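You operate a simulated robot arm through the tools that you are given. There is no shell and no other tool. Be economical: measure what you need, move in short steps, check, and stop when the job is done.

You run a simulated two-armed robot. Do the job below in one go: nothing can be reset, and whatever is moved stays where it is left.

JOB
Take the rag from the deck before the grooved roller and lay it out flat on the flat end of the bench.

The check looks at the end state, three seconds after you hand in, the way a careful person would. Anything else that was tipped, shoved, dropped, spilled or broken makes it a failure.

ROBOT AND FRAMES
Two 7-joint arms with two-finger parallel grippers on one trunk, on a base that drives. Base frame: it is fixed to the floor where the robot stands at the start and does not move with it; the origin is under the middle of the robot, x ahead of it, y to its left, z up. Readings come in m, rad, newtons and seconds.
The left shoulder is at the start at [0.06, 0.143, 0.901], the right one opposite. Places, roughly: flat end of the bench [0.7, 1.5, 0.9]. Payload 1.57 kg a hand.
The TCP of each hand is the grasp point between the finger pads, 0.03 m short of the fingertips. In the tool frame z runs along the fingers and y along their closing line. The gripper opens to 0.11 m. The fingers are 0.024 m wide and 0.012 m thick; the gripper's body (0.048 by 0.112 m) begins 0.078 m behind the TCP.
Orientation is that of the tool frame in the base frame, as a unit quaternion [x, y, z, w]. With the fingers straight down and closing along the base's y, the tool's x points along the base's -x, its y along +y and its z along -z.

CONTROLS
- The arms move only by the tool arm_command. It takes "left_deltas", "right_deltas" or both (then of equal length, played together; a hand with none holds still); each is a list of rows, each an object of numbers (a shift or turn left out is 0, a gripper value left out holds the last): "rx", "ry", "rz": the turn, a rotation vector about the tool's x, y, z in rad; "dx", "dy", "dz": the shift along the tool's x, y, z in m; "claw": the finger opening in m, from 0 to 0.11. In form: [{"rx": .., "ry": .., "rz": .., "dx": .., "dy": .., "dz": .., "claw": ..}, ...]. A call has 1 to 20 rows; each row is the pose to reach, as a shift and turn from the pose commanded when the call began, along the tool's axes at that moment. Rows are played at 5 a second. More than 0.05 m and 0.15 rad between two rows, or a gripper value outside its range, and nothing of the call is played. Where a pose cannot be reached the arm comes as near as it can. A force on the tool above 40 N (or 10 N above the force at the start of the call, whichever is more), or a blocked arm, ends the call early, and 0.2 s more pass. Each finger travels about 0.045 m/s and halts on what it meets, pressing with about 38 N; the grip force reading is that of the motor and also rises with nothing between the fingers. The clock runs only during rows and for 0.2 s after the last one: add rows that repeat a pose to give the fingers time. It gives the time, the measured TCP pose, the force on the tool (base axes), the opening and the grip force at its end, in the units of the frame above (readings bear some noise), with the torque about the TCP (base axes, N m) and any sound that the robot's microphone picked up.
- Cameras (640 x 400 px; columns grow to the right, rows downward): "scene" is now at [0.0555, 0.0327, 1.5124]; the picture's right is [0.29, -0.96, 0.00], its down [-0.64, -0.19, -0.74] and it looks along [0.71, 0.21, -0.67] (base axes); focal length 279 px, centre (320, 200). "left" rides on the left gripper at [0.07, -0.016, -0.141] in its tool frame; the picture's right is [0.23, 0.97, 0.00], its down [-0.86, 0.20, -0.48] and it looks along [-0.47, 0.11, 0.88] (tool axes); focal length 222 px, centre (320, 200). "right" rides on the right gripper at [0.07, 0.016, -0.141] in its tool frame; the picture's right is [-0.23, 0.97, 0.00], its down [-0.86, -0.20, -0.48] and it looks along [-0.47, -0.11, 0.88] (tool axes); focal length 222 px, centre (320, 200). There is no depth. A picture from a camera that has moved, and an enlarged one, comes with that camera's place and axes in the base frame and with its lens. The place of the scene camera against the robot may be out by one fixed shift of up to 0.018 m in any direction.
- snapshot(camera): a new picture of that camera. No time passes.
- raise_lower(by): slides the trunk up (or, below 0, down) by that many m; the arms and the scene camera ride with it, the base frame stays. It gives what a move gives, with no picture.
- drive_base(legs): drives the robot by 1 to 6 legs, each [ahead, left, turn to the left] in m, m and rad, along the robot's own axes; the way and the turn of a leg run together, so that a leg with both is an arc; at most 1.5 m and 3.142 rad a leg. The arms and the cameras ride along, it lands a little off, and it stops where it bumps. It gives what a move gives.
- pan_tilt(pan, tilt): turns the head with the scene camera to pan (to the left, within 1.501 rad either way) and tilt (down, from -0.506 to 1.204), counted from straight ahead of the robot. It gives what a move gives.
- zoom(camera, box): a new picture of the part [left, top, right, bottom] of that camera's present view, enlarged. No time passes.
- close_job(): hands the job in; it is judged then, once.

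Work in short steps. Places have to be worked out from the pictures, the camera data and where the tool is seen: move nearer, look again, correct. Check each grasp and each placing, and mend what went wrong. You have 120 turns and 88 pictures in all, those below and enlarged ones among them. Open the grippers and draw the arms clear of the work before you hand the job in, unless the task says otherwise.

The tools are called after "Emit:" as a command line: name --argument value ..., lists and objects as JSON in quotes. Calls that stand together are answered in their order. arm_command: Moves the arms, as the interface text tells. Its arguments: {"type":"object","properties":{"left_deltas":{"type":"array","items":{"type":"object","properties":{"rx":{"type":"number"},"ry":{"type":"number"},"rz":{"type":"number"},"dx":{"type":"number"},"dy":{"type":"number"},"dz":{"type":"number"},"claw":{"type":"number"}}}},"right_deltas":{"type":"array","items":{"type":"object","properties":{"rx":{"type":"number"},"ry":{"type":"number"},"rz":{"type":"number"},"dx":{"type":"number"},"dy":{"type":"number"},"dz":{"type":"number"},"claw":{"type":"number"}}}}},"required":[]} The other tools are called the same way: raise_lower (by) slides the trunk up or down; drive_base (legs) drives the base; pan_tilt (pan, tilt) turns the head that bears the scene camera; snapshot (camera) takes a picture; zoom (camera, box) takes an enlarged picture of a part of a camera's view; close_job () hands the job in.

At the start:

```text
time_s: 0.0
left_tcp_pos: [0.438, 0.3912, 1.0581]
left_ee_rot: [0.0, 1.0, 0.001, 0.0]
left_contact_force: [-0.1, -0.4, -0.4]
left_moment: [0.0, 0.01, 0.0]
left_opening: 0.1101
left_finger_force: 0.0
right_tcp_pos: [0.4525, -0.0895, 1.0306]
right_ee_rot: [-0.001, 1.0, 0.001, 0.0]
right_contact_force: [-0.9, 0.0, -0.5]
right_moment: [-0.02, 0.02, 0.0]
right_opening: 0.1098
right_finger_force: 0.0
trunk travel left (down, up): [-0.5, 0.09]
robot x, y, heading: [-0.0004, 0.0006, -0.001]
head pan, tilt: [0.293, 0.735]
```

scene: 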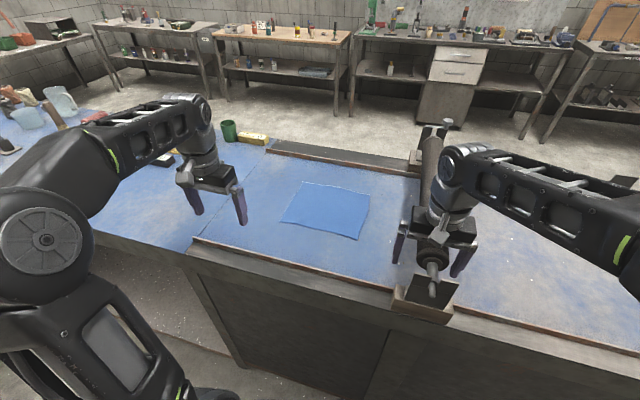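
right: 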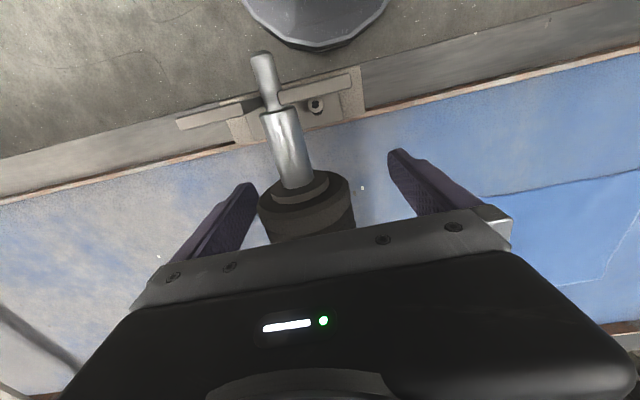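
left: 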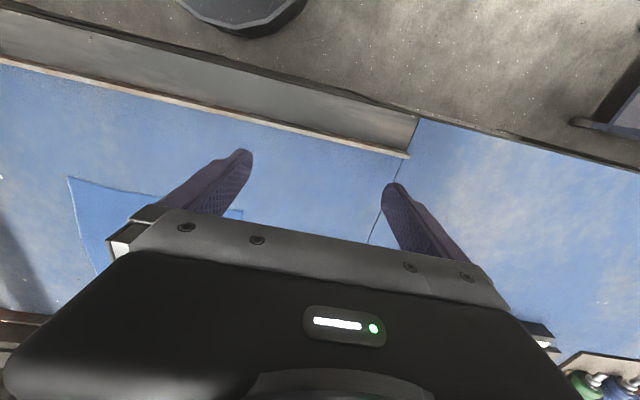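

The rag lies near (0.70, 0.19), left of the roller, and the right hand hovers over the roller's crank. I'll take closer looks at the rag and at the flat end.

Emit:
zoom --camera "scene" --box '[220, 120, 480, 300]'

Emit:
pan_tilt --pan 1.1 --tilt 0.5

Emit:
snapshot --camera "scene"

```text
2.22 times, centred on (350, 210) of scene
camera zoom: at [0.0555, 0.0327, 1.5124], right [0.29, -0.96, 0.0], down [-0.64, -0.19, -0.74], along [0.71, 0.21, -0.67], focal length 620 px, centre (253, 178)
```

zoom: 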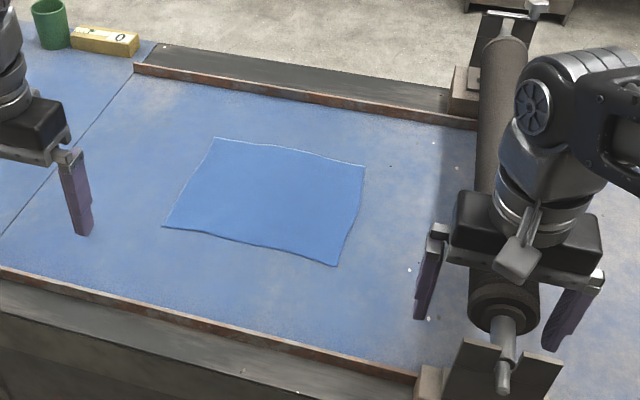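

```text
time_s: 1.1
left_tcp_pos: [0.4369, 0.3915, 1.0577]
left_ee_rot: [0.0, 1.0, 0.0, -0.001]
left_contact_force: [0.9, 0.1, -0.1]
left_moment: [-0.02, -0.01, 0.0]
left_opening: 0.1099
left_finger_force: 0.0
right_tcp_pos: [0.4533, -0.0879, 1.0304]
right_ee_rot: [0.0, 1.0, 0.0, 0.0]
right_contact_force: [0.0, 0.4, 0.5]
right_moment: [0.0, 0.0, 0.0]
right_opening: 0.1098
right_finger_force: 0.1
trunk travel left (down, up): [-0.5, 0.09]
robot x, y, heading: [-0.0002, 0.0003, 0.002]
head pan, tilt: [1.1, 0.499]
```

```text
83 pictures are left
camera scene: at [0.0169, 0.0896, 1.5331], right [0.89, -0.45, 0.0], down [-0.22, -0.43, -0.88], along [0.4, 0.78, -0.48], focal length 279 px, centre (320, 200)
```

scene: 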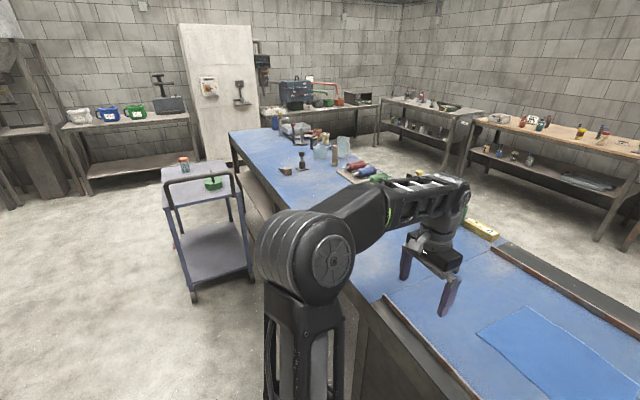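

The bench runs on to the left, with a trolley standing near it. I'll look at the flat end enlarged.

Emit:
zoom --camera "scene" --box '[140, 90, 400, 252]'

```text
2.46 times, centred on (270, 171) of scene
camera zoom: at [0.0169, 0.0896, 1.5331], right [0.89, -0.45, 0.0], down [-0.22, -0.43, -0.88], along [0.4, 0.78, -0.48], focal length 687 px, centre (443, 271)
```

zoom: 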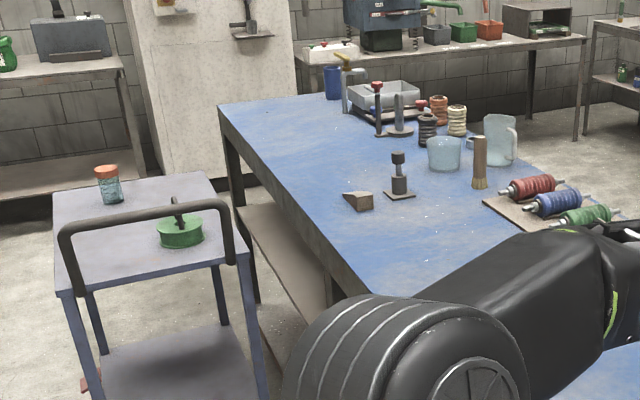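

Rag estimate: x 0.60–0.81, y 0.075–0.325. The right fingers may straddle the roller, so I lift that hand straight up first.

Emit:
arm_command --right_deltas '[{"dz": -0.04}, {"dz": -0.08}, {"dz": -0.12}, {"dz": -0.15}]' --left_deltas '[{"dz": -0.02}, {"dz": -0.04}, {"dz": -0.08}, {"dz": -0.12}]'

Emit:
drive_base --legs '[[0, 0.2, 0]]'

Emit:
pan_tilt --pan 0.0 --tilt 0.8

Emit:
snapshot --camera "scene"

```text
time_s: 2.1
left_tcp_pos: [0.4382, 0.3858, 1.0696]
left_ee_rot: [0.0, 1.0, 0.0, 0.0]
left_contact_force: [-0.6, -0.2, -0.1]
left_moment: [-0.03, -0.01, 0.0]
left_opening: 0.11
left_finger_force: 0.1
left hand out of reach, approached as far as the arm can: row 1, 2, 3, 4
right_tcp_pos: [0.4545, -0.0891, 1.0809]
right_ee_rot: [0.0, 1.0, 0.001, -0.001]
right_contact_force: [-0.1, -0.1, -0.1]
right_moment: [0.01, 0.01, 0.04]
right_opening: 0.11
right_finger_force: 0.0
right hand out of reach, approached as far as the arm can: row 2, 3, 4
trunk travel left (down, up): [-0.5, 0.09]
robot x, y, heading: [-0.0012, -0.0001, -0.002]
head pan, tilt: [1.1, 0.499]
```

```text
time_s: 3.1
left_tcp_pos: [0.4401, 0.4226, 1.069]
left_ee_rot: [0.001, 1.0, 0.0, 0.0]
left_contact_force: [1.0, 0.9, -0.7]
left_moment: [0.04, 0.0, -0.01]
left_opening: 0.1102
left_finger_force: 0.0
right_tcp_pos: [0.4553, -0.071, 1.0791]
right_ee_rot: [0.01, 1.0, -0.017, -0.002]
right_contact_force: [-1.1, -4.2, 4.0]
right_moment: [-0.34, 0.16, -0.04]
right_opening: 0.1099
right_finger_force: 0.1
trunk travel left (down, up): [-0.5, 0.09]
robot x, y, heading: [-0.0019, 0.0374, -0.005]
head pan, tilt: [1.1, 0.499]
stopped in leg 1: the force on the tool passed its limit (the readings are from after the stop); the commanded pose is now the measured one
```

```text
time_s: 4.4
left_tcp_pos: [0.4402, 0.4214, 1.0693]
left_ee_rot: [0.001, 1.0, 0.0, 0.0]
left_contact_force: [0.4, 0.5, -0.3]
left_moment: [-0.02, -0.04, 0.0]
left_opening: 0.1101
left_finger_force: 0.0
right_tcp_pos: [0.455, -0.0709, 1.079]
right_ee_rot: [0.01, 1.0, -0.016, -0.003]
right_contact_force: [-0.8, -10.1, 5.5]
right_moment: [-0.6, 0.12, 0.0]
right_opening: 0.1099
right_finger_force: 0.2
trunk travel left (down, up): [-0.5, 0.09]
robot x, y, heading: [-0.0027, 0.0391, -0.01]
head pan, tilt: [0.0, 0.799]
```

```text
81 pictures are left
camera scene: at [0.0558, 0.0445, 1.5072], right [0.0, -1.0, 0.0], down [-0.72, 0.0, -0.7], along [0.7, 0.0, -0.72], focal length 279 px, centre (320, 200)
```

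scene: 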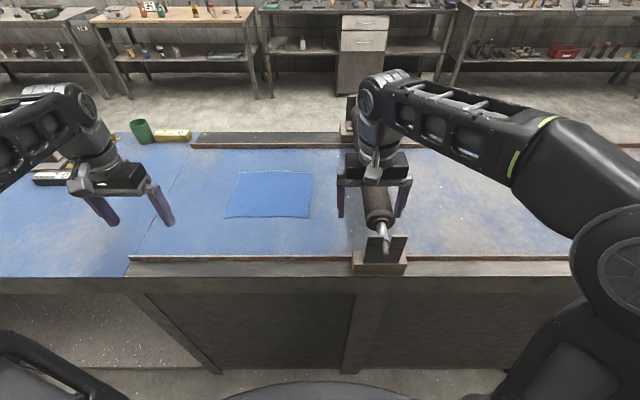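

The right outer finger leaned against the roller (10 N), so I back off at once and raise the trunk.

Emit:
drive_base --legs '[[0, -0.025, 0]]'

Emit:
raise_lower --by 0.085

Emit:
snapshot --camera "scene"

Emit:
snapshot --camera "right"

```text
time_s: 5.2
left_tcp_pos: [0.4409, 0.3968, 1.0693]
left_ee_rot: [0.001, 1.0, 0.001, 0.0]
left_contact_force: [-0.3, -0.3, -0.3]
left_moment: [0.05, -0.01, 0.01]
left_opening: 0.1101
left_finger_force: 0.0
right_tcp_pos: [0.4556, -0.0964, 1.0792]
right_ee_rot: [0.01, 1.0, -0.016, -0.002]
right_contact_force: [-0.9, -0.8, 0.0]
right_moment: [0.04, 0.0, -0.02]
right_opening: 0.1099
right_finger_force: 0.1
trunk travel left (down, up): [-0.5, 0.09]
robot x, y, heading: [-0.0, 0.0097, -0.006]
head pan, tilt: [0.0, 0.799]
```

```text
time_s: 6.4
left_tcp_pos: [0.4408, 0.397, 1.1543]
left_ee_rot: [0.002, 1.0, 0.0, 0.0]
left_contact_force: [0.0, -0.6, -0.5]
left_moment: [0.0, 0.0, -0.03]
left_opening: 0.1097
left_finger_force: 0.0
right_tcp_pos: [0.4546, -0.094, 1.1649]
right_ee_rot: [0.01, 1.0, -0.017, -0.001]
right_contact_force: [0.4, 0.7, 0.6]
right_moment: [-0.04, 0.02, 0.01]
right_opening: 0.11
right_finger_force: 0.1
trunk travel left (down, up): [-0.585, 0.005]
robot x, y, heading: [0.0007, 0.0105, -0.003]
head pan, tilt: [0.0, 0.799]
```

```text
80 pictures are left
camera scene: at [0.0564, 0.0208, 1.5921], right [0.0, -1.0, 0.0], down [-0.72, 0.0, -0.7], along [0.7, 0.0, -0.72], focal length 279 px, centre (320, 200)
```

scene: 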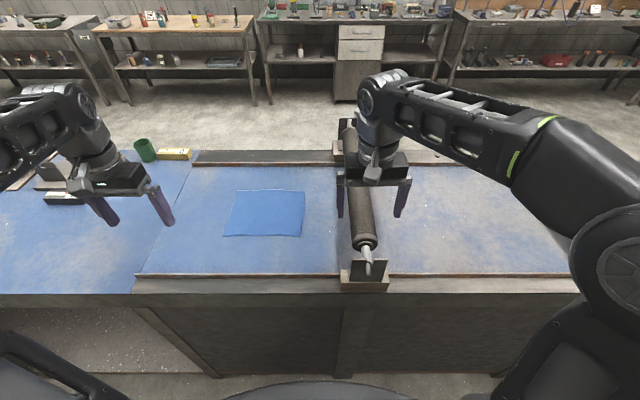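

```text
79 pictures are left
camera right: at [0.3859, -0.0726, 1.3055], right [0.25, 0.97, -0.03], down [0.85, -0.2, 0.48], along [0.46, -0.15, -0.88], focal length 222 px, centre (320, 200)
```

right: 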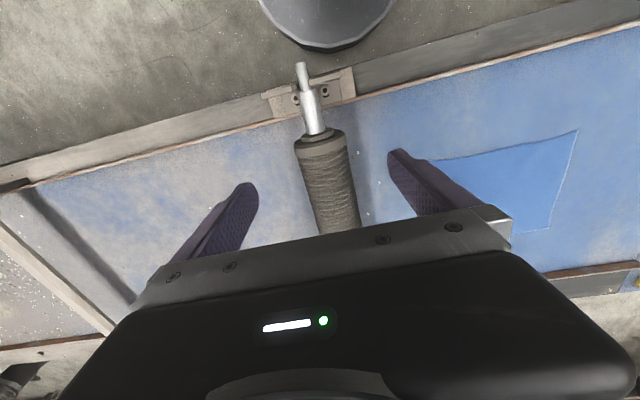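

The roller is untouched in place and the fingertips are now clear above it. Driving left so the rag is centred.

Emit:
drive_base --legs '[[0, 0.19, 0]]'

Emit:
snapshot --camera "scene"

```text
time_s: 8.0
left_tcp_pos: [0.4362, 0.5957, 1.152]
left_ee_rot: [-0.003, 1.0, 0.0, 0.0]
left_contact_force: [0.6, 0.3, -0.6]
left_moment: [-0.02, -0.01, -0.01]
left_opening: 0.1099
left_finger_force: 0.2
right_tcp_pos: [0.4558, 0.1031, 1.1647]
right_ee_rot: [0.005, 1.0, -0.018, -0.002]
right_contact_force: [0.1, 0.1, 0.1]
right_moment: [-0.02, -0.03, 0.01]
right_opening: 0.1102
right_finger_force: 0.0
trunk travel left (down, up): [-0.585, 0.005]
robot x, y, heading: [-0.0029, 0.2042, 0.006]
head pan, tilt: [0.0, 0.799]
```

```text
78 pictures are left
camera scene: at [0.056, 0.2159, 1.5921], right [0.01, -1.0, 0.0], down [-0.72, 0.0, -0.7], along [0.7, 0.0, -0.72], focal length 279 px, centre (320, 200)
```

scene: 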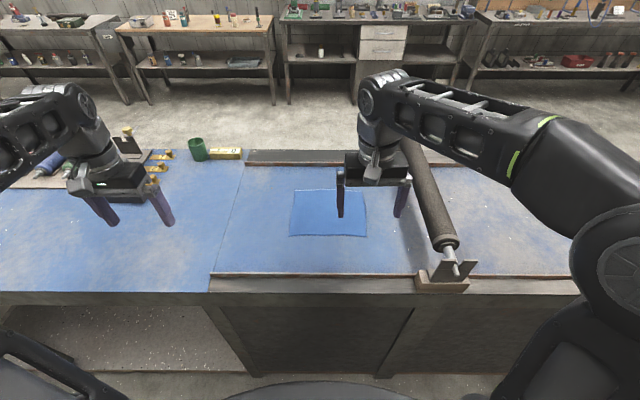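

Rag front edge is at x≈0.60, corners y≈0.07 and 0.316. I bring both hands above the two front corners at z≈1.02 with openings narrowed.

Emit:
arm_command --left_deltas '[{"dx": -0.02, "dy": -0.04, "dz": 0.01, "claw": 0.05}, {"dx": -0.04, "dy": -0.08, "dz": 0.02}, {"dx": -0.06, "dy": -0.12, "dz": 0.04}, {"dx": -0.08, "dy": -0.16, "dz": 0.06}, {"dx": -0.1, "dy": -0.2, "dz": 0.07}, {"dx": -0.12, "dy": -0.24, "dz": 0.08}, {"dx": -0.14, "dy": -0.275, "dz": 0.09}, {"dx": -0.16, "dy": -0.3, "dz": 0.11}, {"dx": -0.176, "dy": -0.306, "dz": 0.13}, {"dx": -0.176, "dy": -0.306, "dz": 0.13}]' --right_deltas '[{"dx": -0.02, "dz": 0.01, "claw": 0.05}, {"dx": -0.04, "dz": 0.02}, {"dx": -0.06, "dz": 0.04}, {"dx": -0.08, "dz": 0.06}, {"dx": -0.1, "dz": 0.08}, {"dx": -0.12, "dz": 0.09}, {"dx": -0.14, "dz": 0.1}, {"dx": -0.15, "dz": 0.12}, {"dx": -0.156, "dy": -0.008, "dz": 0.14}, {"dx": -0.156, "dy": -0.008, "dz": 0.14}]'

Emit:
snapshot --camera "scene"

Emit:
snapshot --camera "left"

Emit:
snapshot --camera "right"

```text
time_s: 10.2
left_tcp_pos: [0.6149, 0.2903, 1.0242]
left_ee_rot: [-0.002, 1.0, -0.001, -0.001]
left_contact_force: [0.1, -0.5, 0.5]
left_moment: [-0.04, 0.0, 0.0]
left_opening: 0.05
left_finger_force: 0.0
right_tcp_pos: [0.6109, 0.0858, 1.0243]
right_ee_rot: [0.006, 1.0, -0.016, -0.002]
right_contact_force: [0.8, 0.6, -0.5]
right_moment: [-0.02, 0.01, 0.0]
right_opening: 0.0501
right_finger_force: 0.0
trunk travel left (down, up): [-0.585, 0.005]
robot x, y, heading: [-0.0017, 0.2047, 0.005]
head pan, tilt: [0.0, 0.799]
```

```text
77 pictures are left
camera scene: at [0.0555, 0.2146, 1.5922], right [0.01, -1.0, 0.0], down [-0.72, 0.0, -0.7], along [0.7, 0.0, -0.72], focal length 279 px, centre (320, 200)
```

scene: 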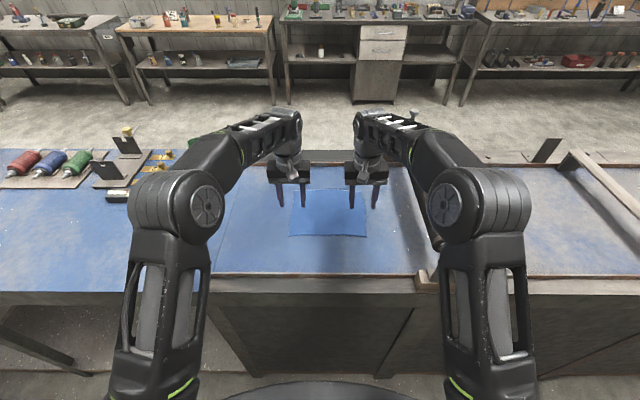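

```text
76 pictures are left
camera left: at [0.5454, 0.2721, 1.1655], right [-0.23, 0.97, 0.0], down [0.85, 0.2, 0.48], along [0.47, 0.11, -0.88], focal length 222 px, centre (320, 200)
```

left: 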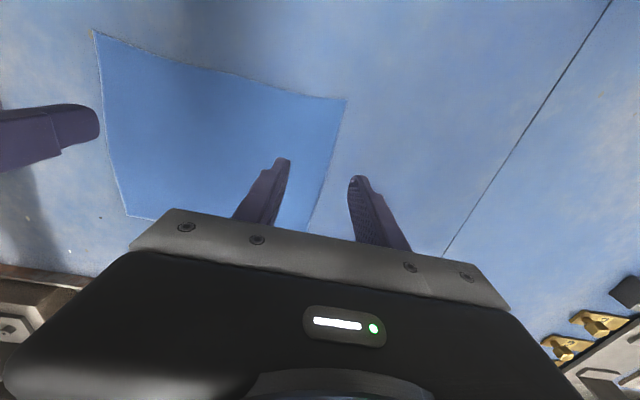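

```text
75 pictures are left
camera right: at [0.5408, 0.1071, 1.1659], right [0.24, 0.97, -0.03], down [0.85, -0.19, 0.48], along [0.46, -0.14, -0.88], focal length 222 px, centre (320, 200)
```

right: 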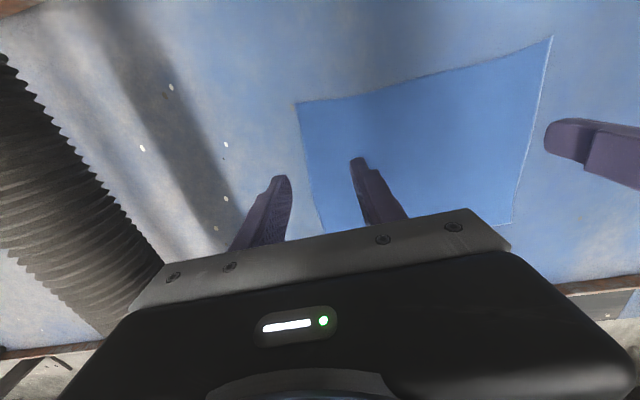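

Triangulating between both wrist cameras puts the deck at z≈0.924, with the rag at x 0.557–0.752, y 0.072–0.301. I move the hands above the front corners at z≈0.98 and level the right one.

Emit:
arm_command --left_deltas '[{"dx": 0.02, "dy": -0.008, "claw": 0.035}, {"dx": 0.042, "dy": -0.015, "dz": 0.0}, {"dx": 0.042, "dy": -0.015, "dz": 0.03}, {"dx": 0.042, "dy": -0.015, "dz": 0.044}, {"dx": 0.042, "dy": -0.015, "dz": 0.044}]' --right_deltas '[{"dx": 0.02, "dy": 0.006, "rx": -0.03, "claw": 0.035}, {"dx": 0.039, "dy": 0.012, "rx": -0.03}, {"dx": 0.039, "dy": 0.012, "dz": 0.03, "rx": -0.03}, {"dx": 0.039, "dy": 0.012, "dz": 0.044, "rx": -0.03}, {"dx": 0.039, "dy": 0.012, "dz": 0.044, "rx": -0.03}]'

Emit:
snapshot --camera "left"

Emit:
snapshot --camera "right"

```text
time_s: 11.4
left_tcp_pos: [0.573, 0.2729, 0.9779]
left_ee_rot: [-0.003, 1.0, -0.001, 0.0]
left_contact_force: [0.2, -0.2, 0.8]
left_moment: [0.01, 0.0, 0.04]
left_opening: 0.0354
left_finger_force: 0.1
right_tcp_pos: [0.5711, 0.0978, 0.9788]
right_ee_rot: [0.005, 1.0, -0.001, -0.002]
right_contact_force: [-0.2, -0.1, -0.6]
right_moment: [0.01, -0.01, -0.01]
right_opening: 0.0348
right_finger_force: 0.0
trunk travel left (down, up): [-0.585, 0.005]
robot x, y, heading: [0.0004, 0.2036, 0.005]
head pan, tilt: [0.0, 0.799]
```

```text
74 pictures are left
camera left: at [0.5029, 0.2566, 1.1193], right [-0.23, 0.97, 0.0], down [0.85, 0.2, 0.48], along [0.46, 0.11, -0.88], focal length 222 px, centre (320, 200)
```

left: 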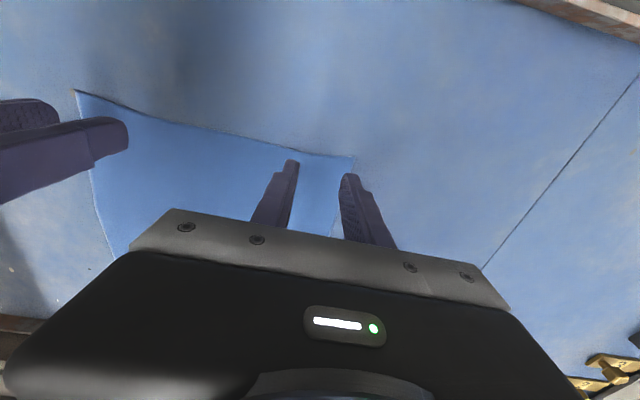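

```text
73 pictures are left
camera right: at [0.5018, 0.1143, 1.1204], right [0.24, 0.97, 0.0], down [0.85, -0.21, 0.48], along [0.46, -0.12, -0.88], focal length 222 px, centre (320, 200)
```

right: 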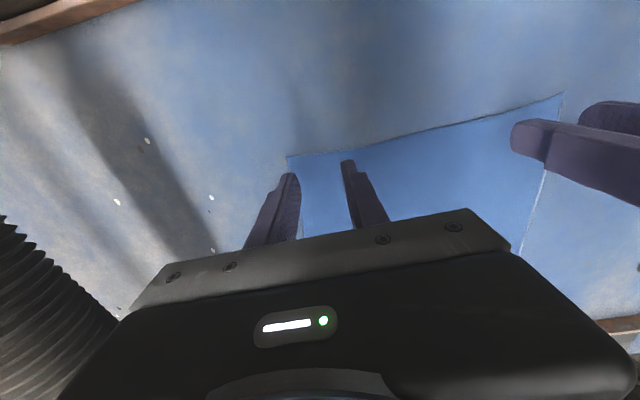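

Geometry confirmed (corners (0.555,0.30) and (0.555,0.07), deck 0.924). I step slightly inward and lower until the tips touch the cloth.

Emit:
arm_command --left_deltas '[{"dy": -0.006, "dz": 0.008}, {"dy": -0.006, "dz": 0.015}, {"dy": -0.006, "dz": 0.02}, {"dy": -0.006, "dz": 0.023}, {"dy": -0.006, "dz": 0.025}, {"dy": -0.006, "dz": 0.026}]' --right_deltas '[{"dy": 0.006, "dz": 0.008}, {"dy": 0.006, "dz": 0.015}, {"dy": 0.006, "dz": 0.02}, {"dy": 0.006, "dz": 0.023}, {"dy": 0.006, "dz": 0.025}, {"dy": 0.006, "dz": 0.026}]'

```text
time_s: 12.8
left_tcp_pos: [0.5728, 0.268, 0.9535]
left_ee_rot: [-0.002, 1.0, 0.0, -0.001]
left_contact_force: [-0.5, 0.1, 0.3]
left_moment: [-0.01, 0.0, 0.01]
left_opening: 0.0351
left_finger_force: 0.0
right_tcp_pos: [0.5713, 0.1055, 0.9538]
right_ee_rot: [0.005, 1.0, -0.002, -0.001]
right_contact_force: [0.0, 0.0, -0.1]
right_moment: [-0.02, -0.02, -0.01]
right_opening: 0.0349
right_finger_force: 0.1
trunk travel left (down, up): [-0.585, 0.005]
robot x, y, heading: [0.0036, 0.2016, 0.005]
head pan, tilt: [0.0, 0.799]
```

No contact yet at z 0.9535; continuing down in millimetre steps.

Emit:
arm_command --left_deltas '[{"dz": 0.002}, {"dz": 0.003}, {"dz": 0.004}, {"dz": 0.005}, {"dz": 0.005}]' --right_deltas '[{"dz": 0.002}, {"dz": 0.003}, {"dz": 0.004}, {"dz": 0.005}, {"dz": 0.005}]'

Emit:
snapshot --camera "left"

```text
time_s: 14.0
left_tcp_pos: [0.5724, 0.2668, 0.9519]
left_ee_rot: [-0.002, 1.0, -0.002, 0.002]
left_contact_force: [3.1, 3.0, 26.2]
left_moment: [0.28, -0.06, -0.04]
left_opening: 0.0352
left_finger_force: 0.0
right_tcp_pos: [0.5706, 0.1064, 0.9522]
right_ee_rot: [0.005, 1.0, -0.001, 0.002]
right_contact_force: [4.0, -1.1, 15.9]
right_moment: [0.03, -0.17, -0.03]
right_opening: 0.0349
right_finger_force: 0.0
trunk travel left (down, up): [-0.585, 0.005]
robot x, y, heading: [-0.0012, 0.207, -0.001]
head pan, tilt: [0.0, 0.799]
```

```text
72 pictures are left
camera left: at [0.5016, 0.2503, 1.0923], right [-0.23, 0.97, 0.0], down [0.85, 0.2, 0.48], along [0.47, 0.11, -0.88], focal length 222 px, centre (320, 200)
```

left: 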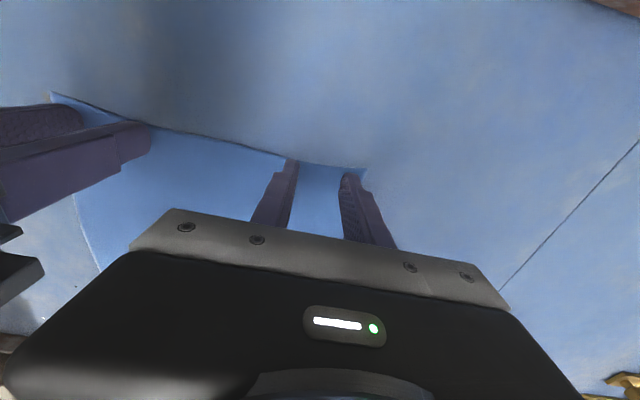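

Both tips press the cloth (26 N and 16 N). I ease the pressure a little and close both grippers.

Emit:
arm_command --left_deltas '[{"dz": -0.001}, {"dz": -0.001, "claw": 0.025}, {"dz": -0.001, "claw": 0.015}, {"dz": -0.001, "claw": 0.005}, {"dz": -0.001, "claw": 0.0}, {"dz": -0.001, "claw": 0.0}, {"dz": -0.001, "claw": 0.0}, {"dz": -0.001, "claw": 0.0}]' --right_deltas '[{"dz": 0}, {"claw": 0.025}, {"claw": 0.015}, {"claw": 0.005}, {"claw": 0.0}, {"claw": 0.0}, {"claw": 0.0}, {"claw": 0.0}]'

Emit:
snapshot --camera "left"

Emit:
snapshot --camera "right"

```text
time_s: 15.8
left_tcp_pos: [0.5693, 0.2667, 0.9511]
left_ee_rot: [-0.002, 1.0, 0.0, 0.002]
left_contact_force: [-1.6, 1.9, 22.2]
left_moment: [0.09, -0.03, 0.01]
left_opening: 0.0
left_finger_force: 21.4
right_tcp_pos: [0.5696, 0.1076, 0.9505]
right_ee_rot: [0.005, 1.0, -0.002, 0.0]
right_contact_force: [-0.7, 2.9, 28.6]
right_moment: [0.11, -0.11, 0.08]
right_opening: 0.002
right_finger_force: 23.7
trunk travel left (down, up): [-0.585, 0.005]
robot x, y, heading: [-0.0021, 0.2037, 0.01]
head pan, tilt: [0.0, 0.799]
```

```text
71 pictures are left
camera left: at [0.499, 0.2499, 1.0926], right [-0.23, 0.97, 0.0], down [0.85, 0.2, 0.48], along [0.47, 0.11, -0.88], focal length 222 px, centre (320, 200)
```

left: 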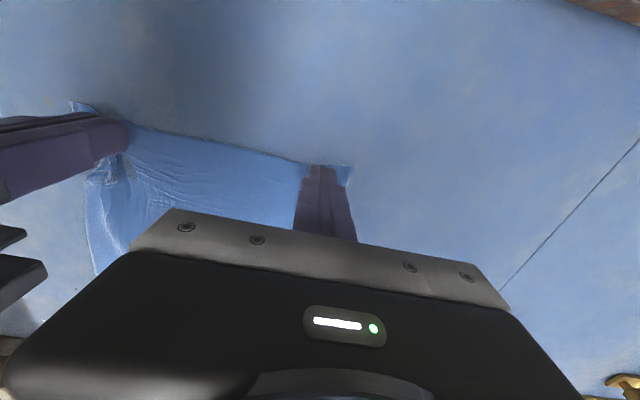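

```text
70 pictures are left
camera right: at [0.4984, 0.1236, 1.0928], right [0.24, 0.97, 0.0], down [0.85, -0.21, 0.48], along [0.47, -0.12, -0.88], focal length 222 px, centre (320, 200)
```

right: 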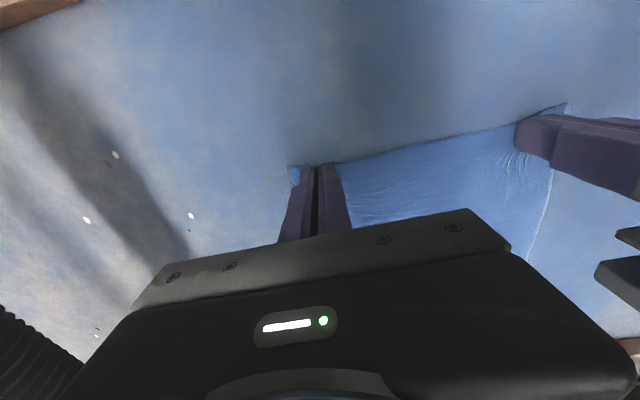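

The right hand reads 2 mm of cloth and the left 0.0. A small lift of 3 cm will show what holds.

Emit:
arm_command --left_deltas '[{"dz": -0.01}, {"dz": -0.02}, {"dz": -0.03}, {"dz": -0.03}]' --right_deltas '[{"dz": -0.01}, {"dz": -0.02}, {"dz": -0.03}, {"dz": -0.03}]'

Emit:
snapshot --camera "left"

Emit:
snapshot --camera "right"

```text
time_s: 16.8
left_tcp_pos: [0.5714, 0.267, 0.9797]
left_ee_rot: [-0.003, 1.0, 0.0, -0.001]
left_contact_force: [-0.3, 0.4, -1.1]
left_moment: [0.03, -0.02, 0.01]
left_opening: 0.0
left_finger_force: 21.3
right_tcp_pos: [0.5729, 0.1048, 0.9788]
right_ee_rot: [0.005, 1.0, -0.002, -0.001]
right_contact_force: [0.2, -0.1, 0.6]
right_moment: [0.0, -0.02, -0.03]
right_opening: 0.002
right_finger_force: 23.4
trunk travel left (down, up): [-0.585, 0.005]
robot x, y, heading: [-0.0031, 0.2075, 0.007]
head pan, tilt: [0.0, 0.799]
```

```text
69 pictures are left
camera left: at [0.5023, 0.2497, 1.1213], right [-0.23, 0.97, 0.0], down [0.85, 0.2, 0.48], along [0.46, 0.11, -0.88], focal length 222 px, centre (320, 200)
```

left: 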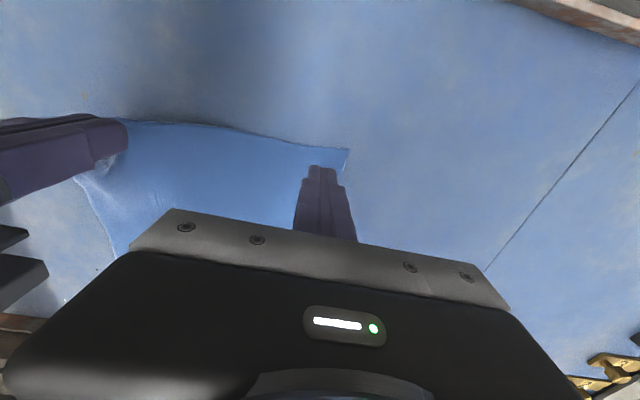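

```text
68 pictures are left
camera right: at [0.5033, 0.1221, 1.1202], right [0.24, 0.97, 0.0], down [0.85, -0.21, 0.48], along [0.46, -0.12, -0.88], focal length 222 px, centre (320, 200)
```

right: 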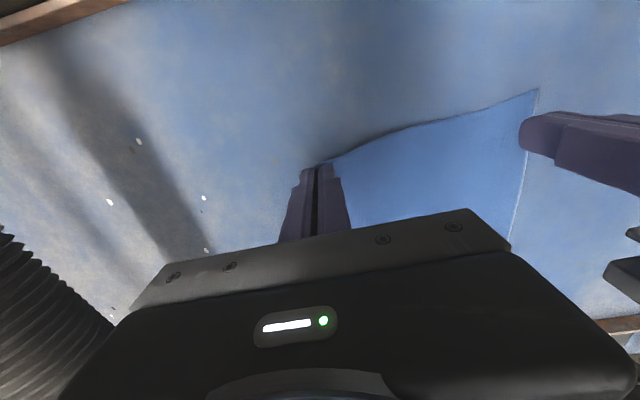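

Only the right hand caught. I lower the right back near the deck, and redo the left pinch slightly further inward and with more pressure.

Emit:
arm_command --left_deltas '[{"claw": 0.02}, {"dy": -0.006, "claw": 0.04}, {"dy": -0.006}, {"dy": -0.006, "dz": 0.015}, {"dy": -0.006, "dz": 0.024}, {"dy": -0.006, "dz": 0.028}, {"dy": -0.006, "dz": 0.031}, {"dy": -0.006, "dz": 0.034}, {"dy": -0.006, "dz": 0.034}]' --right_deltas '[{"dz": 0.01}, {"dz": 0.02}, {"dz": 0.024}, {"dz": 0.024}, {"dz": 0.024}, {"dz": 0.024}, {"dz": 0.024}, {"dz": 0.024}, {"dz": 0.024}]'

Emit:
snapshot --camera "left"

```text
time_s: 18.8
left_tcp_pos: [0.5747, 0.2607, 0.9504]
left_ee_rot: [-0.003, 1.0, -0.002, 0.004]
left_contact_force: [-2.5, 1.0, 18.6]
left_moment: [0.26, 0.21, 0.06]
left_opening: 0.0404
left_finger_force: 0.5
right_tcp_pos: [0.5719, 0.1064, 0.955]
right_ee_rot: [0.005, 1.0, -0.002, -0.002]
right_contact_force: [0.7, -0.3, 0.9]
right_moment: [-0.03, 0.0, 0.04]
right_opening: 0.0013
right_finger_force: 23.7
trunk travel left (down, up): [-0.585, 0.005]
robot x, y, heading: [-0.0007, 0.2046, 0.004]
head pan, tilt: [0.0, 0.799]
stopped in row 9 (left hand): the force on the tool passed its limit (the readings are from after the stop); the commanded pose is now the measured one
```

```text
67 pictures are left
camera left: at [0.5042, 0.2443, 1.0922], right [-0.23, 0.97, -0.01], down [0.85, 0.21, 0.49], along [0.47, 0.11, -0.87], focal length 222 px, centre (320, 200)
```

left: 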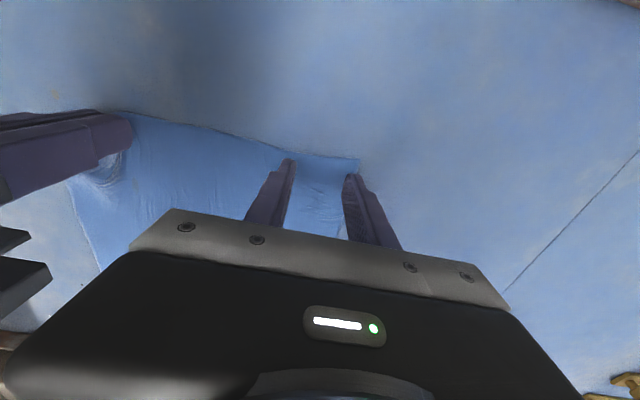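

The outer left finger sits right at the rag's edge. I lift, shift 14 mm inward and 6 mm deeper, press again and close.

Emit:
arm_command --left_deltas '[{"dz": -0.012}, {"dy": -0.014, "dx": -0.006, "dz": -0.012}, {"dy": -0.014, "dx": -0.006, "dz": -0.004}, {"dy": -0.014, "dx": -0.006, "dz": 0.0}, {"dy": -0.014, "dx": -0.006, "dz": 0.002}, {"dy": -0.014, "dx": -0.006, "dz": 0.003}, {"dy": -0.014, "dx": -0.006, "dz": 0.003, "claw": 0.03}, {"dy": -0.014, "dx": -0.006, "dz": 0.003, "claw": 0.02}, {"dy": -0.014, "dx": -0.006, "dz": 0.003, "claw": 0.01}, {"dy": -0.014, "dx": -0.006, "dz": 0.003, "claw": 0.0}, {"dy": -0.014, "dx": -0.006, "dz": 0.003, "claw": 0.0}, {"dy": -0.014, "dx": -0.006, "dz": 0.003, "claw": 0.0}, {"dy": -0.014, "dx": -0.006, "dz": 0.003, "claw": 0.0}]'

Emit:
snapshot --camera "left"

```text
time_s: 20.3
left_tcp_pos: [0.5855, 0.2484, 0.9518]
left_ee_rot: [-0.003, 1.0, -0.002, 0.01]
left_contact_force: [0.8, 2.1, 15.7]
left_moment: [0.22, 0.16, -0.02]
left_opening: 0.0219
left_finger_force: 3.1
right_tcp_pos: [0.5729, 0.1057, 0.9551]
right_ee_rot: [0.005, 1.0, -0.001, -0.002]
right_contact_force: [-0.2, 1.7, -0.2]
right_moment: [0.01, -0.01, 0.02]
right_opening: 0.0018
right_finger_force: 23.6
trunk travel left (down, up): [-0.585, 0.005]
robot x, y, heading: [-0.0031, 0.2061, 0.001]
head pan, tilt: [0.0, 0.799]
stopped in row 7 (left hand): the force on the tool passed its limit (the readings are from after the stop); the commanded pose is now the measured one
```

```text
66 pictures are left
camera left: at [0.5124, 0.2315, 1.0917], right [-0.23, 0.97, -0.01], down [0.84, 0.21, 0.49], along [0.48, 0.11, -0.87], focal length 222 px, centre (320, 200)
```

left: 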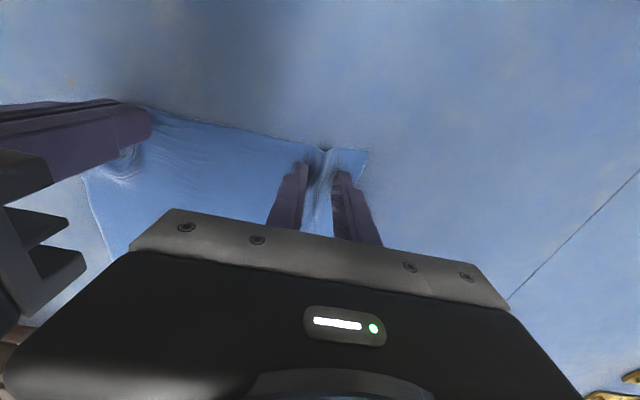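

A fold is now standing between the left fingers. Finish closing.

Emit:
arm_command --left_deltas '[{"claw": 0.012}, {"claw": 0.004}, {"claw": 0.0}, {"claw": 0.0}, {"claw": 0.0}, {"claw": 0.0}]'

Emit:
snapshot --camera "left"

```text
time_s: 21.7
left_tcp_pos: [0.5827, 0.2448, 0.9511]
left_ee_rot: [-0.003, 1.0, -0.003, 0.01]
left_contact_force: [4.4, -17.6, 26.6]
left_moment: [-0.4, 0.11, 0.15]
left_opening: 0.0031
left_finger_force: 24.3
right_tcp_pos: [0.5723, 0.106, 0.9552]
right_ee_rot: [0.005, 1.0, -0.001, -0.002]
right_contact_force: [-1.7, 15.0, 0.3]
right_moment: [0.46, 0.01, 0.18]
right_opening: 0.002
right_finger_force: 23.6
trunk travel left (down, up): [-0.585, 0.005]
robot x, y, heading: [-0.0005, 0.2049, 0.006]
head pan, tilt: [0.0, 0.799]
```

```text
65 pictures are left
camera left: at [0.5109, 0.2294, 1.0917], right [-0.23, 0.97, -0.01], down [0.85, 0.21, 0.49], along [0.48, 0.1, -0.87], focal length 222 px, centre (320, 200)
```

left: 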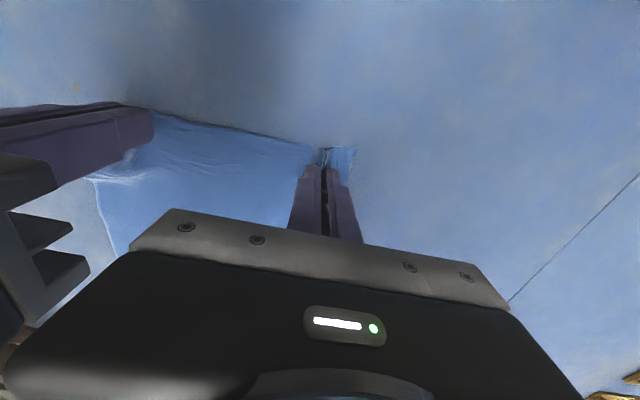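

Both hands hold now and the cloth is taut between them (15 N). I ease the left inward 8 mm and lift both.

Emit:
arm_command --left_deltas '[{"dy": -0.008, "dz": -0.005}, {"dy": -0.008, "dz": -0.02}, {"dy": -0.008, "dz": -0.04}, {"dy": -0.008, "dz": -0.06}, {"dy": -0.008, "dz": -0.08}, {"dy": -0.008, "dz": -0.1}, {"dy": -0.008, "dz": -0.1}]' --right_deltas '[{"dz": -0.005}, {"dz": -0.02}, {"dz": -0.04}, {"dz": -0.06}, {"dz": -0.08}, {"dz": -0.1}, {"dz": -0.1}]'

Emit:
snapshot --camera "left"

Emit:
snapshot --camera "scene"

```text
time_s: 23.3
left_tcp_pos: [0.5844, 0.2384, 1.0502]
left_ee_rot: [-0.002, 1.0, -0.002, 0.007]
left_contact_force: [0.7, -0.2, -0.3]
left_moment: [-0.02, 0.01, -0.03]
left_opening: 0.0023
left_finger_force: 24.0
right_tcp_pos: [0.5743, 0.1064, 1.0542]
right_ee_rot: [0.005, 1.0, -0.002, -0.002]
right_contact_force: [-0.5, 0.0, 0.7]
right_moment: [0.01, 0.01, -0.03]
right_opening: 0.0015
right_finger_force: 23.4
trunk travel left (down, up): [-0.585, 0.005]
robot x, y, heading: [0.0003, 0.2064, 0.005]
head pan, tilt: [0.0, 0.799]
```

```text
64 pictures are left
camera left: at [0.5134, 0.222, 1.191], right [-0.23, 0.97, -0.01], down [0.85, 0.21, 0.49], along [0.48, 0.11, -0.87], focal length 222 px, centre (320, 200)
```

left: 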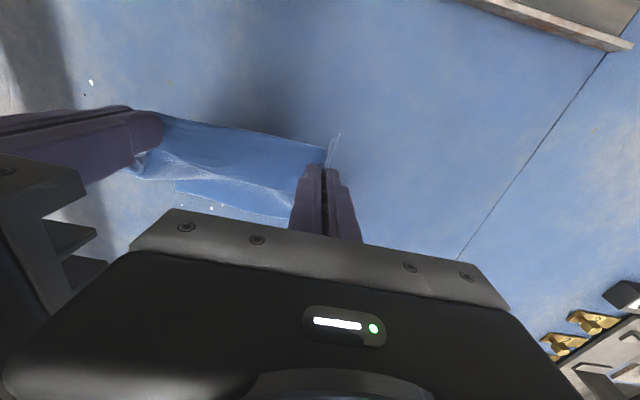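

```text
63 pictures are left
camera scene: at [0.0564, 0.2145, 1.5921], right [0.01, -1.0, 0.0], down [-0.72, 0.0, -0.7], along [0.7, 0.0, -0.72], focal length 279 px, centre (320, 200)
```

scene: 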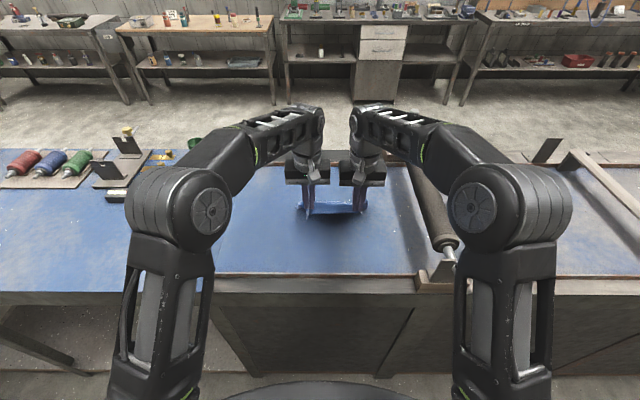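

Both hold and the rag hangs nearly straight. I retract and raise the hands so the rag clears everything before driving.

Emit:
arm_command --left_deltas '[{"dx": 0.01, "dz": -0.03}, {"dx": 0.02, "dz": -0.06}, {"dx": 0.04, "dz": -0.08}, {"dx": 0.06, "dz": -0.09}, {"dx": 0.08, "dz": -0.095}, {"dx": 0.09, "dz": -0.1}, {"dx": 0.09, "dz": -0.1}]' --right_deltas '[{"dx": 0.01, "dz": -0.03}, {"dx": 0.02, "dz": -0.06}, {"dx": 0.04, "dz": -0.08}, {"dx": 0.06, "dz": -0.09}, {"dx": 0.08, "dz": -0.095}, {"dx": 0.09, "dz": -0.1}, {"dx": 0.09, "dz": -0.1}]'

Emit:
pan_tilt --pan 1.0 --tilt 0.6

Emit:
snapshot --camera "scene"

```text
time_s: 24.9
left_tcp_pos: [0.4916, 0.2404, 1.1468]
left_ee_rot: [-0.002, 1.0, -0.001, 0.007]
left_contact_force: [1.3, 0.1, -0.2]
left_moment: [0.01, -0.02, -0.01]
left_opening: 0.0027
left_finger_force: 23.8
right_tcp_pos: [0.4822, 0.1099, 1.1537]
right_ee_rot: [0.005, 1.0, -0.002, -0.002]
right_contact_force: [0.7, 0.4, -0.1]
right_moment: [0.01, 0.03, 0.04]
right_opening: 0.0016
right_finger_force: 23.0
trunk travel left (down, up): [-0.585, 0.005]
robot x, y, heading: [0.0011, 0.2025, 0.003]
head pan, tilt: [0.0, 0.799]
```

```text
time_s: 26.2
left_tcp_pos: [0.4912, 0.2395, 1.1481]
left_ee_rot: [-0.002, 1.0, -0.002, 0.007]
left_contact_force: [-0.2, 0.8, 0.6]
left_moment: [0.02, 0.0, -0.02]
left_opening: 0.0025
left_finger_force: 23.6
right_tcp_pos: [0.4837, 0.1099, 1.155]
right_ee_rot: [0.005, 1.0, -0.002, -0.002]
right_contact_force: [0.8, 0.4, -0.1]
right_moment: [-0.02, -0.02, -0.01]
right_opening: 0.0016
right_finger_force: 23.6
trunk travel left (down, up): [-0.585, 0.005]
robot x, y, heading: [-0.0001, 0.2078, 0.009]
head pan, tilt: [1.0, 0.6]
```

```text
62 pictures are left
camera scene: at [0.0227, 0.2886, 1.609], right [0.84, -0.54, 0.0], down [-0.3, -0.48, -0.82], along [0.44, 0.7, -0.57], focal length 279 px, centre (320, 200)
```

scene: 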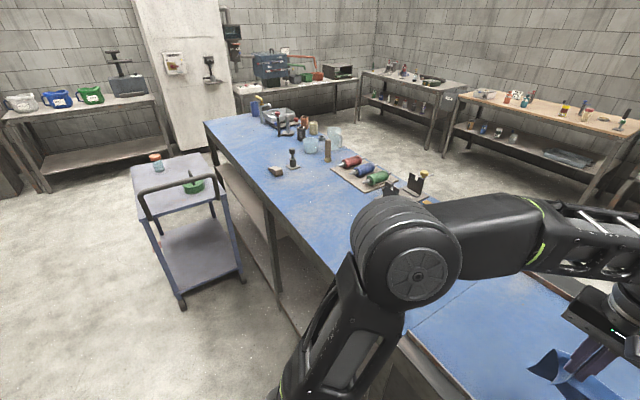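

The trolley's handle begins at y≈1.5 and the front of the flat end is clear for x 0.38–0.75, y 0.6–1.5. I drive left 0.4 m and check.

Emit:
drive_base --legs '[[0, 0.4, 0]]'

Emit:
snapshot --camera "scene"

```text
time_s: 28.6
left_tcp_pos: [0.4904, 0.6341, 1.1487]
left_ee_rot: [0.001, 1.0, -0.003, 0.007]
left_contact_force: [0.7, -0.2, -0.2]
left_moment: [-0.03, -0.01, 0.05]
left_opening: 0.0022
left_finger_force: 23.6
right_tcp_pos: [0.4807, 0.5021, 1.1549]
right_ee_rot: [0.008, 1.0, -0.002, -0.002]
right_contact_force: [-0.4, 0.2, 0.7]
right_moment: [-0.01, 0.01, 0.0]
right_opening: 0.002
right_finger_force: 23.5
trunk travel left (down, up): [-0.585, 0.005]
robot x, y, heading: [-0.0021, 0.602, 0.003]
head pan, tilt: [1.0, 0.6]
```

```text
61 pictures are left
camera scene: at [0.0219, 0.6858, 1.6089], right [0.84, -0.54, 0.0], down [-0.31, -0.48, -0.82], along [0.45, 0.69, -0.57], focal length 279 px, centre (320, 200)
```

scene: 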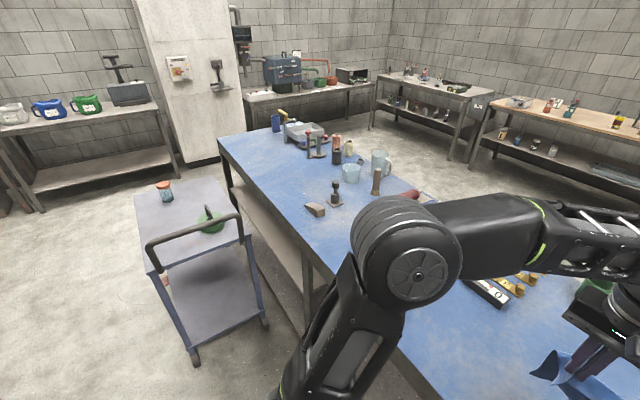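

Path stays clear: wedge at (0.54, 1.53), trolley handle beyond y 1.57. Another 0.4 m left.

Emit:
drive_base --legs '[[0, 0.4, 0]]'

Emit:
pan_tilt --pan 0.4 --tilt 0.85

Emit:
snapshot --camera "scene"

Emit:
snapshot --camera "left"

Emit:
snapshot --camera "right"

```text
time_s: 31.1
left_tcp_pos: [0.4904, 1.0298, 1.1467]
left_ee_rot: [0.0, 1.0, -0.003, 0.007]
left_contact_force: [-0.2, -0.3, 0.3]
left_moment: [-0.04, 0.0, 0.0]
left_opening: 0.0026
left_finger_force: 23.4
right_tcp_pos: [0.4808, 0.8974, 1.1532]
right_ee_rot: [0.008, 1.0, -0.002, -0.002]
right_contact_force: [0.3, 1.3, -0.4]
right_moment: [-0.04, -0.02, 0.0]
right_opening: 0.0017
right_finger_force: 23.4
trunk travel left (down, up): [-0.585, 0.005]
robot x, y, heading: [0.0002, 0.9979, -0.002]
head pan, tilt: [1.0, 0.6]
```

```text
time_s: 32.1
left_tcp_pos: [0.4896, 1.0283, 1.148]
left_ee_rot: [0.001, 1.0, -0.001, 0.007]
left_contact_force: [0.7, 0.1, -0.3]
left_moment: [0.01, -0.01, 0.0]
left_opening: 0.0023
left_finger_force: 23.6
right_tcp_pos: [0.4808, 0.8971, 1.1557]
right_ee_rot: [0.009, 1.0, -0.001, -0.002]
right_contact_force: [1.1, 0.1, -0.2]
right_moment: [0.0, 0.01, 0.02]
right_opening: 0.002
right_finger_force: 23.5
trunk travel left (down, up): [-0.585, 0.005]
robot x, y, heading: [-0.0005, 0.9974, -0.003]
head pan, tilt: [0.4, 0.85]
```

```text
60 pictures are left
camera scene: at [0.0461, 1.036, 1.5881], right [0.39, -0.92, 0.0], down [-0.69, -0.29, -0.66], along [0.61, 0.26, -0.75], focal length 279 px, centre (320, 200)
```

scene: 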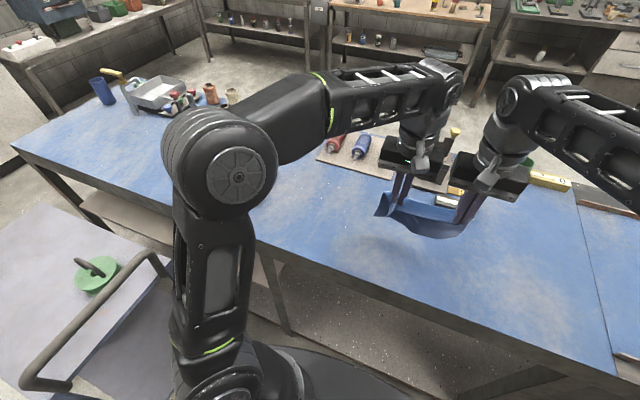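

```text
59 pictures are left
camera left: at [0.4181, 1.0121, 1.2875], right [-0.23, 0.97, -0.01], down [0.85, 0.2, 0.49], along [0.48, 0.11, -0.87], focal length 222 px, centre (320, 200)
```

left: 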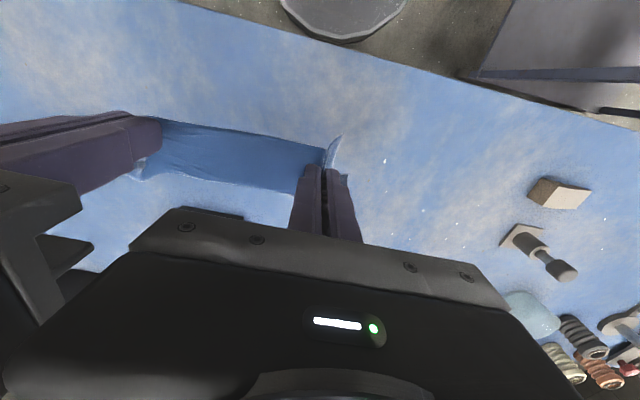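

```text
58 pictures are left
camera right: at [0.4111, 0.9146, 1.2962], right [0.24, 0.97, 0.0], down [0.85, -0.21, 0.48], along [0.46, -0.12, -0.88], focal length 222 px, centre (320, 200)
```

right: 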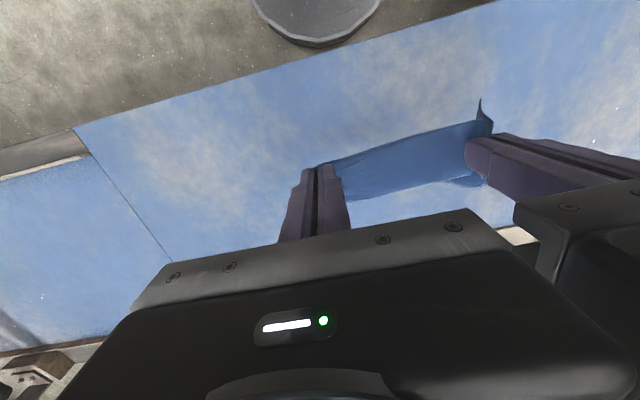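

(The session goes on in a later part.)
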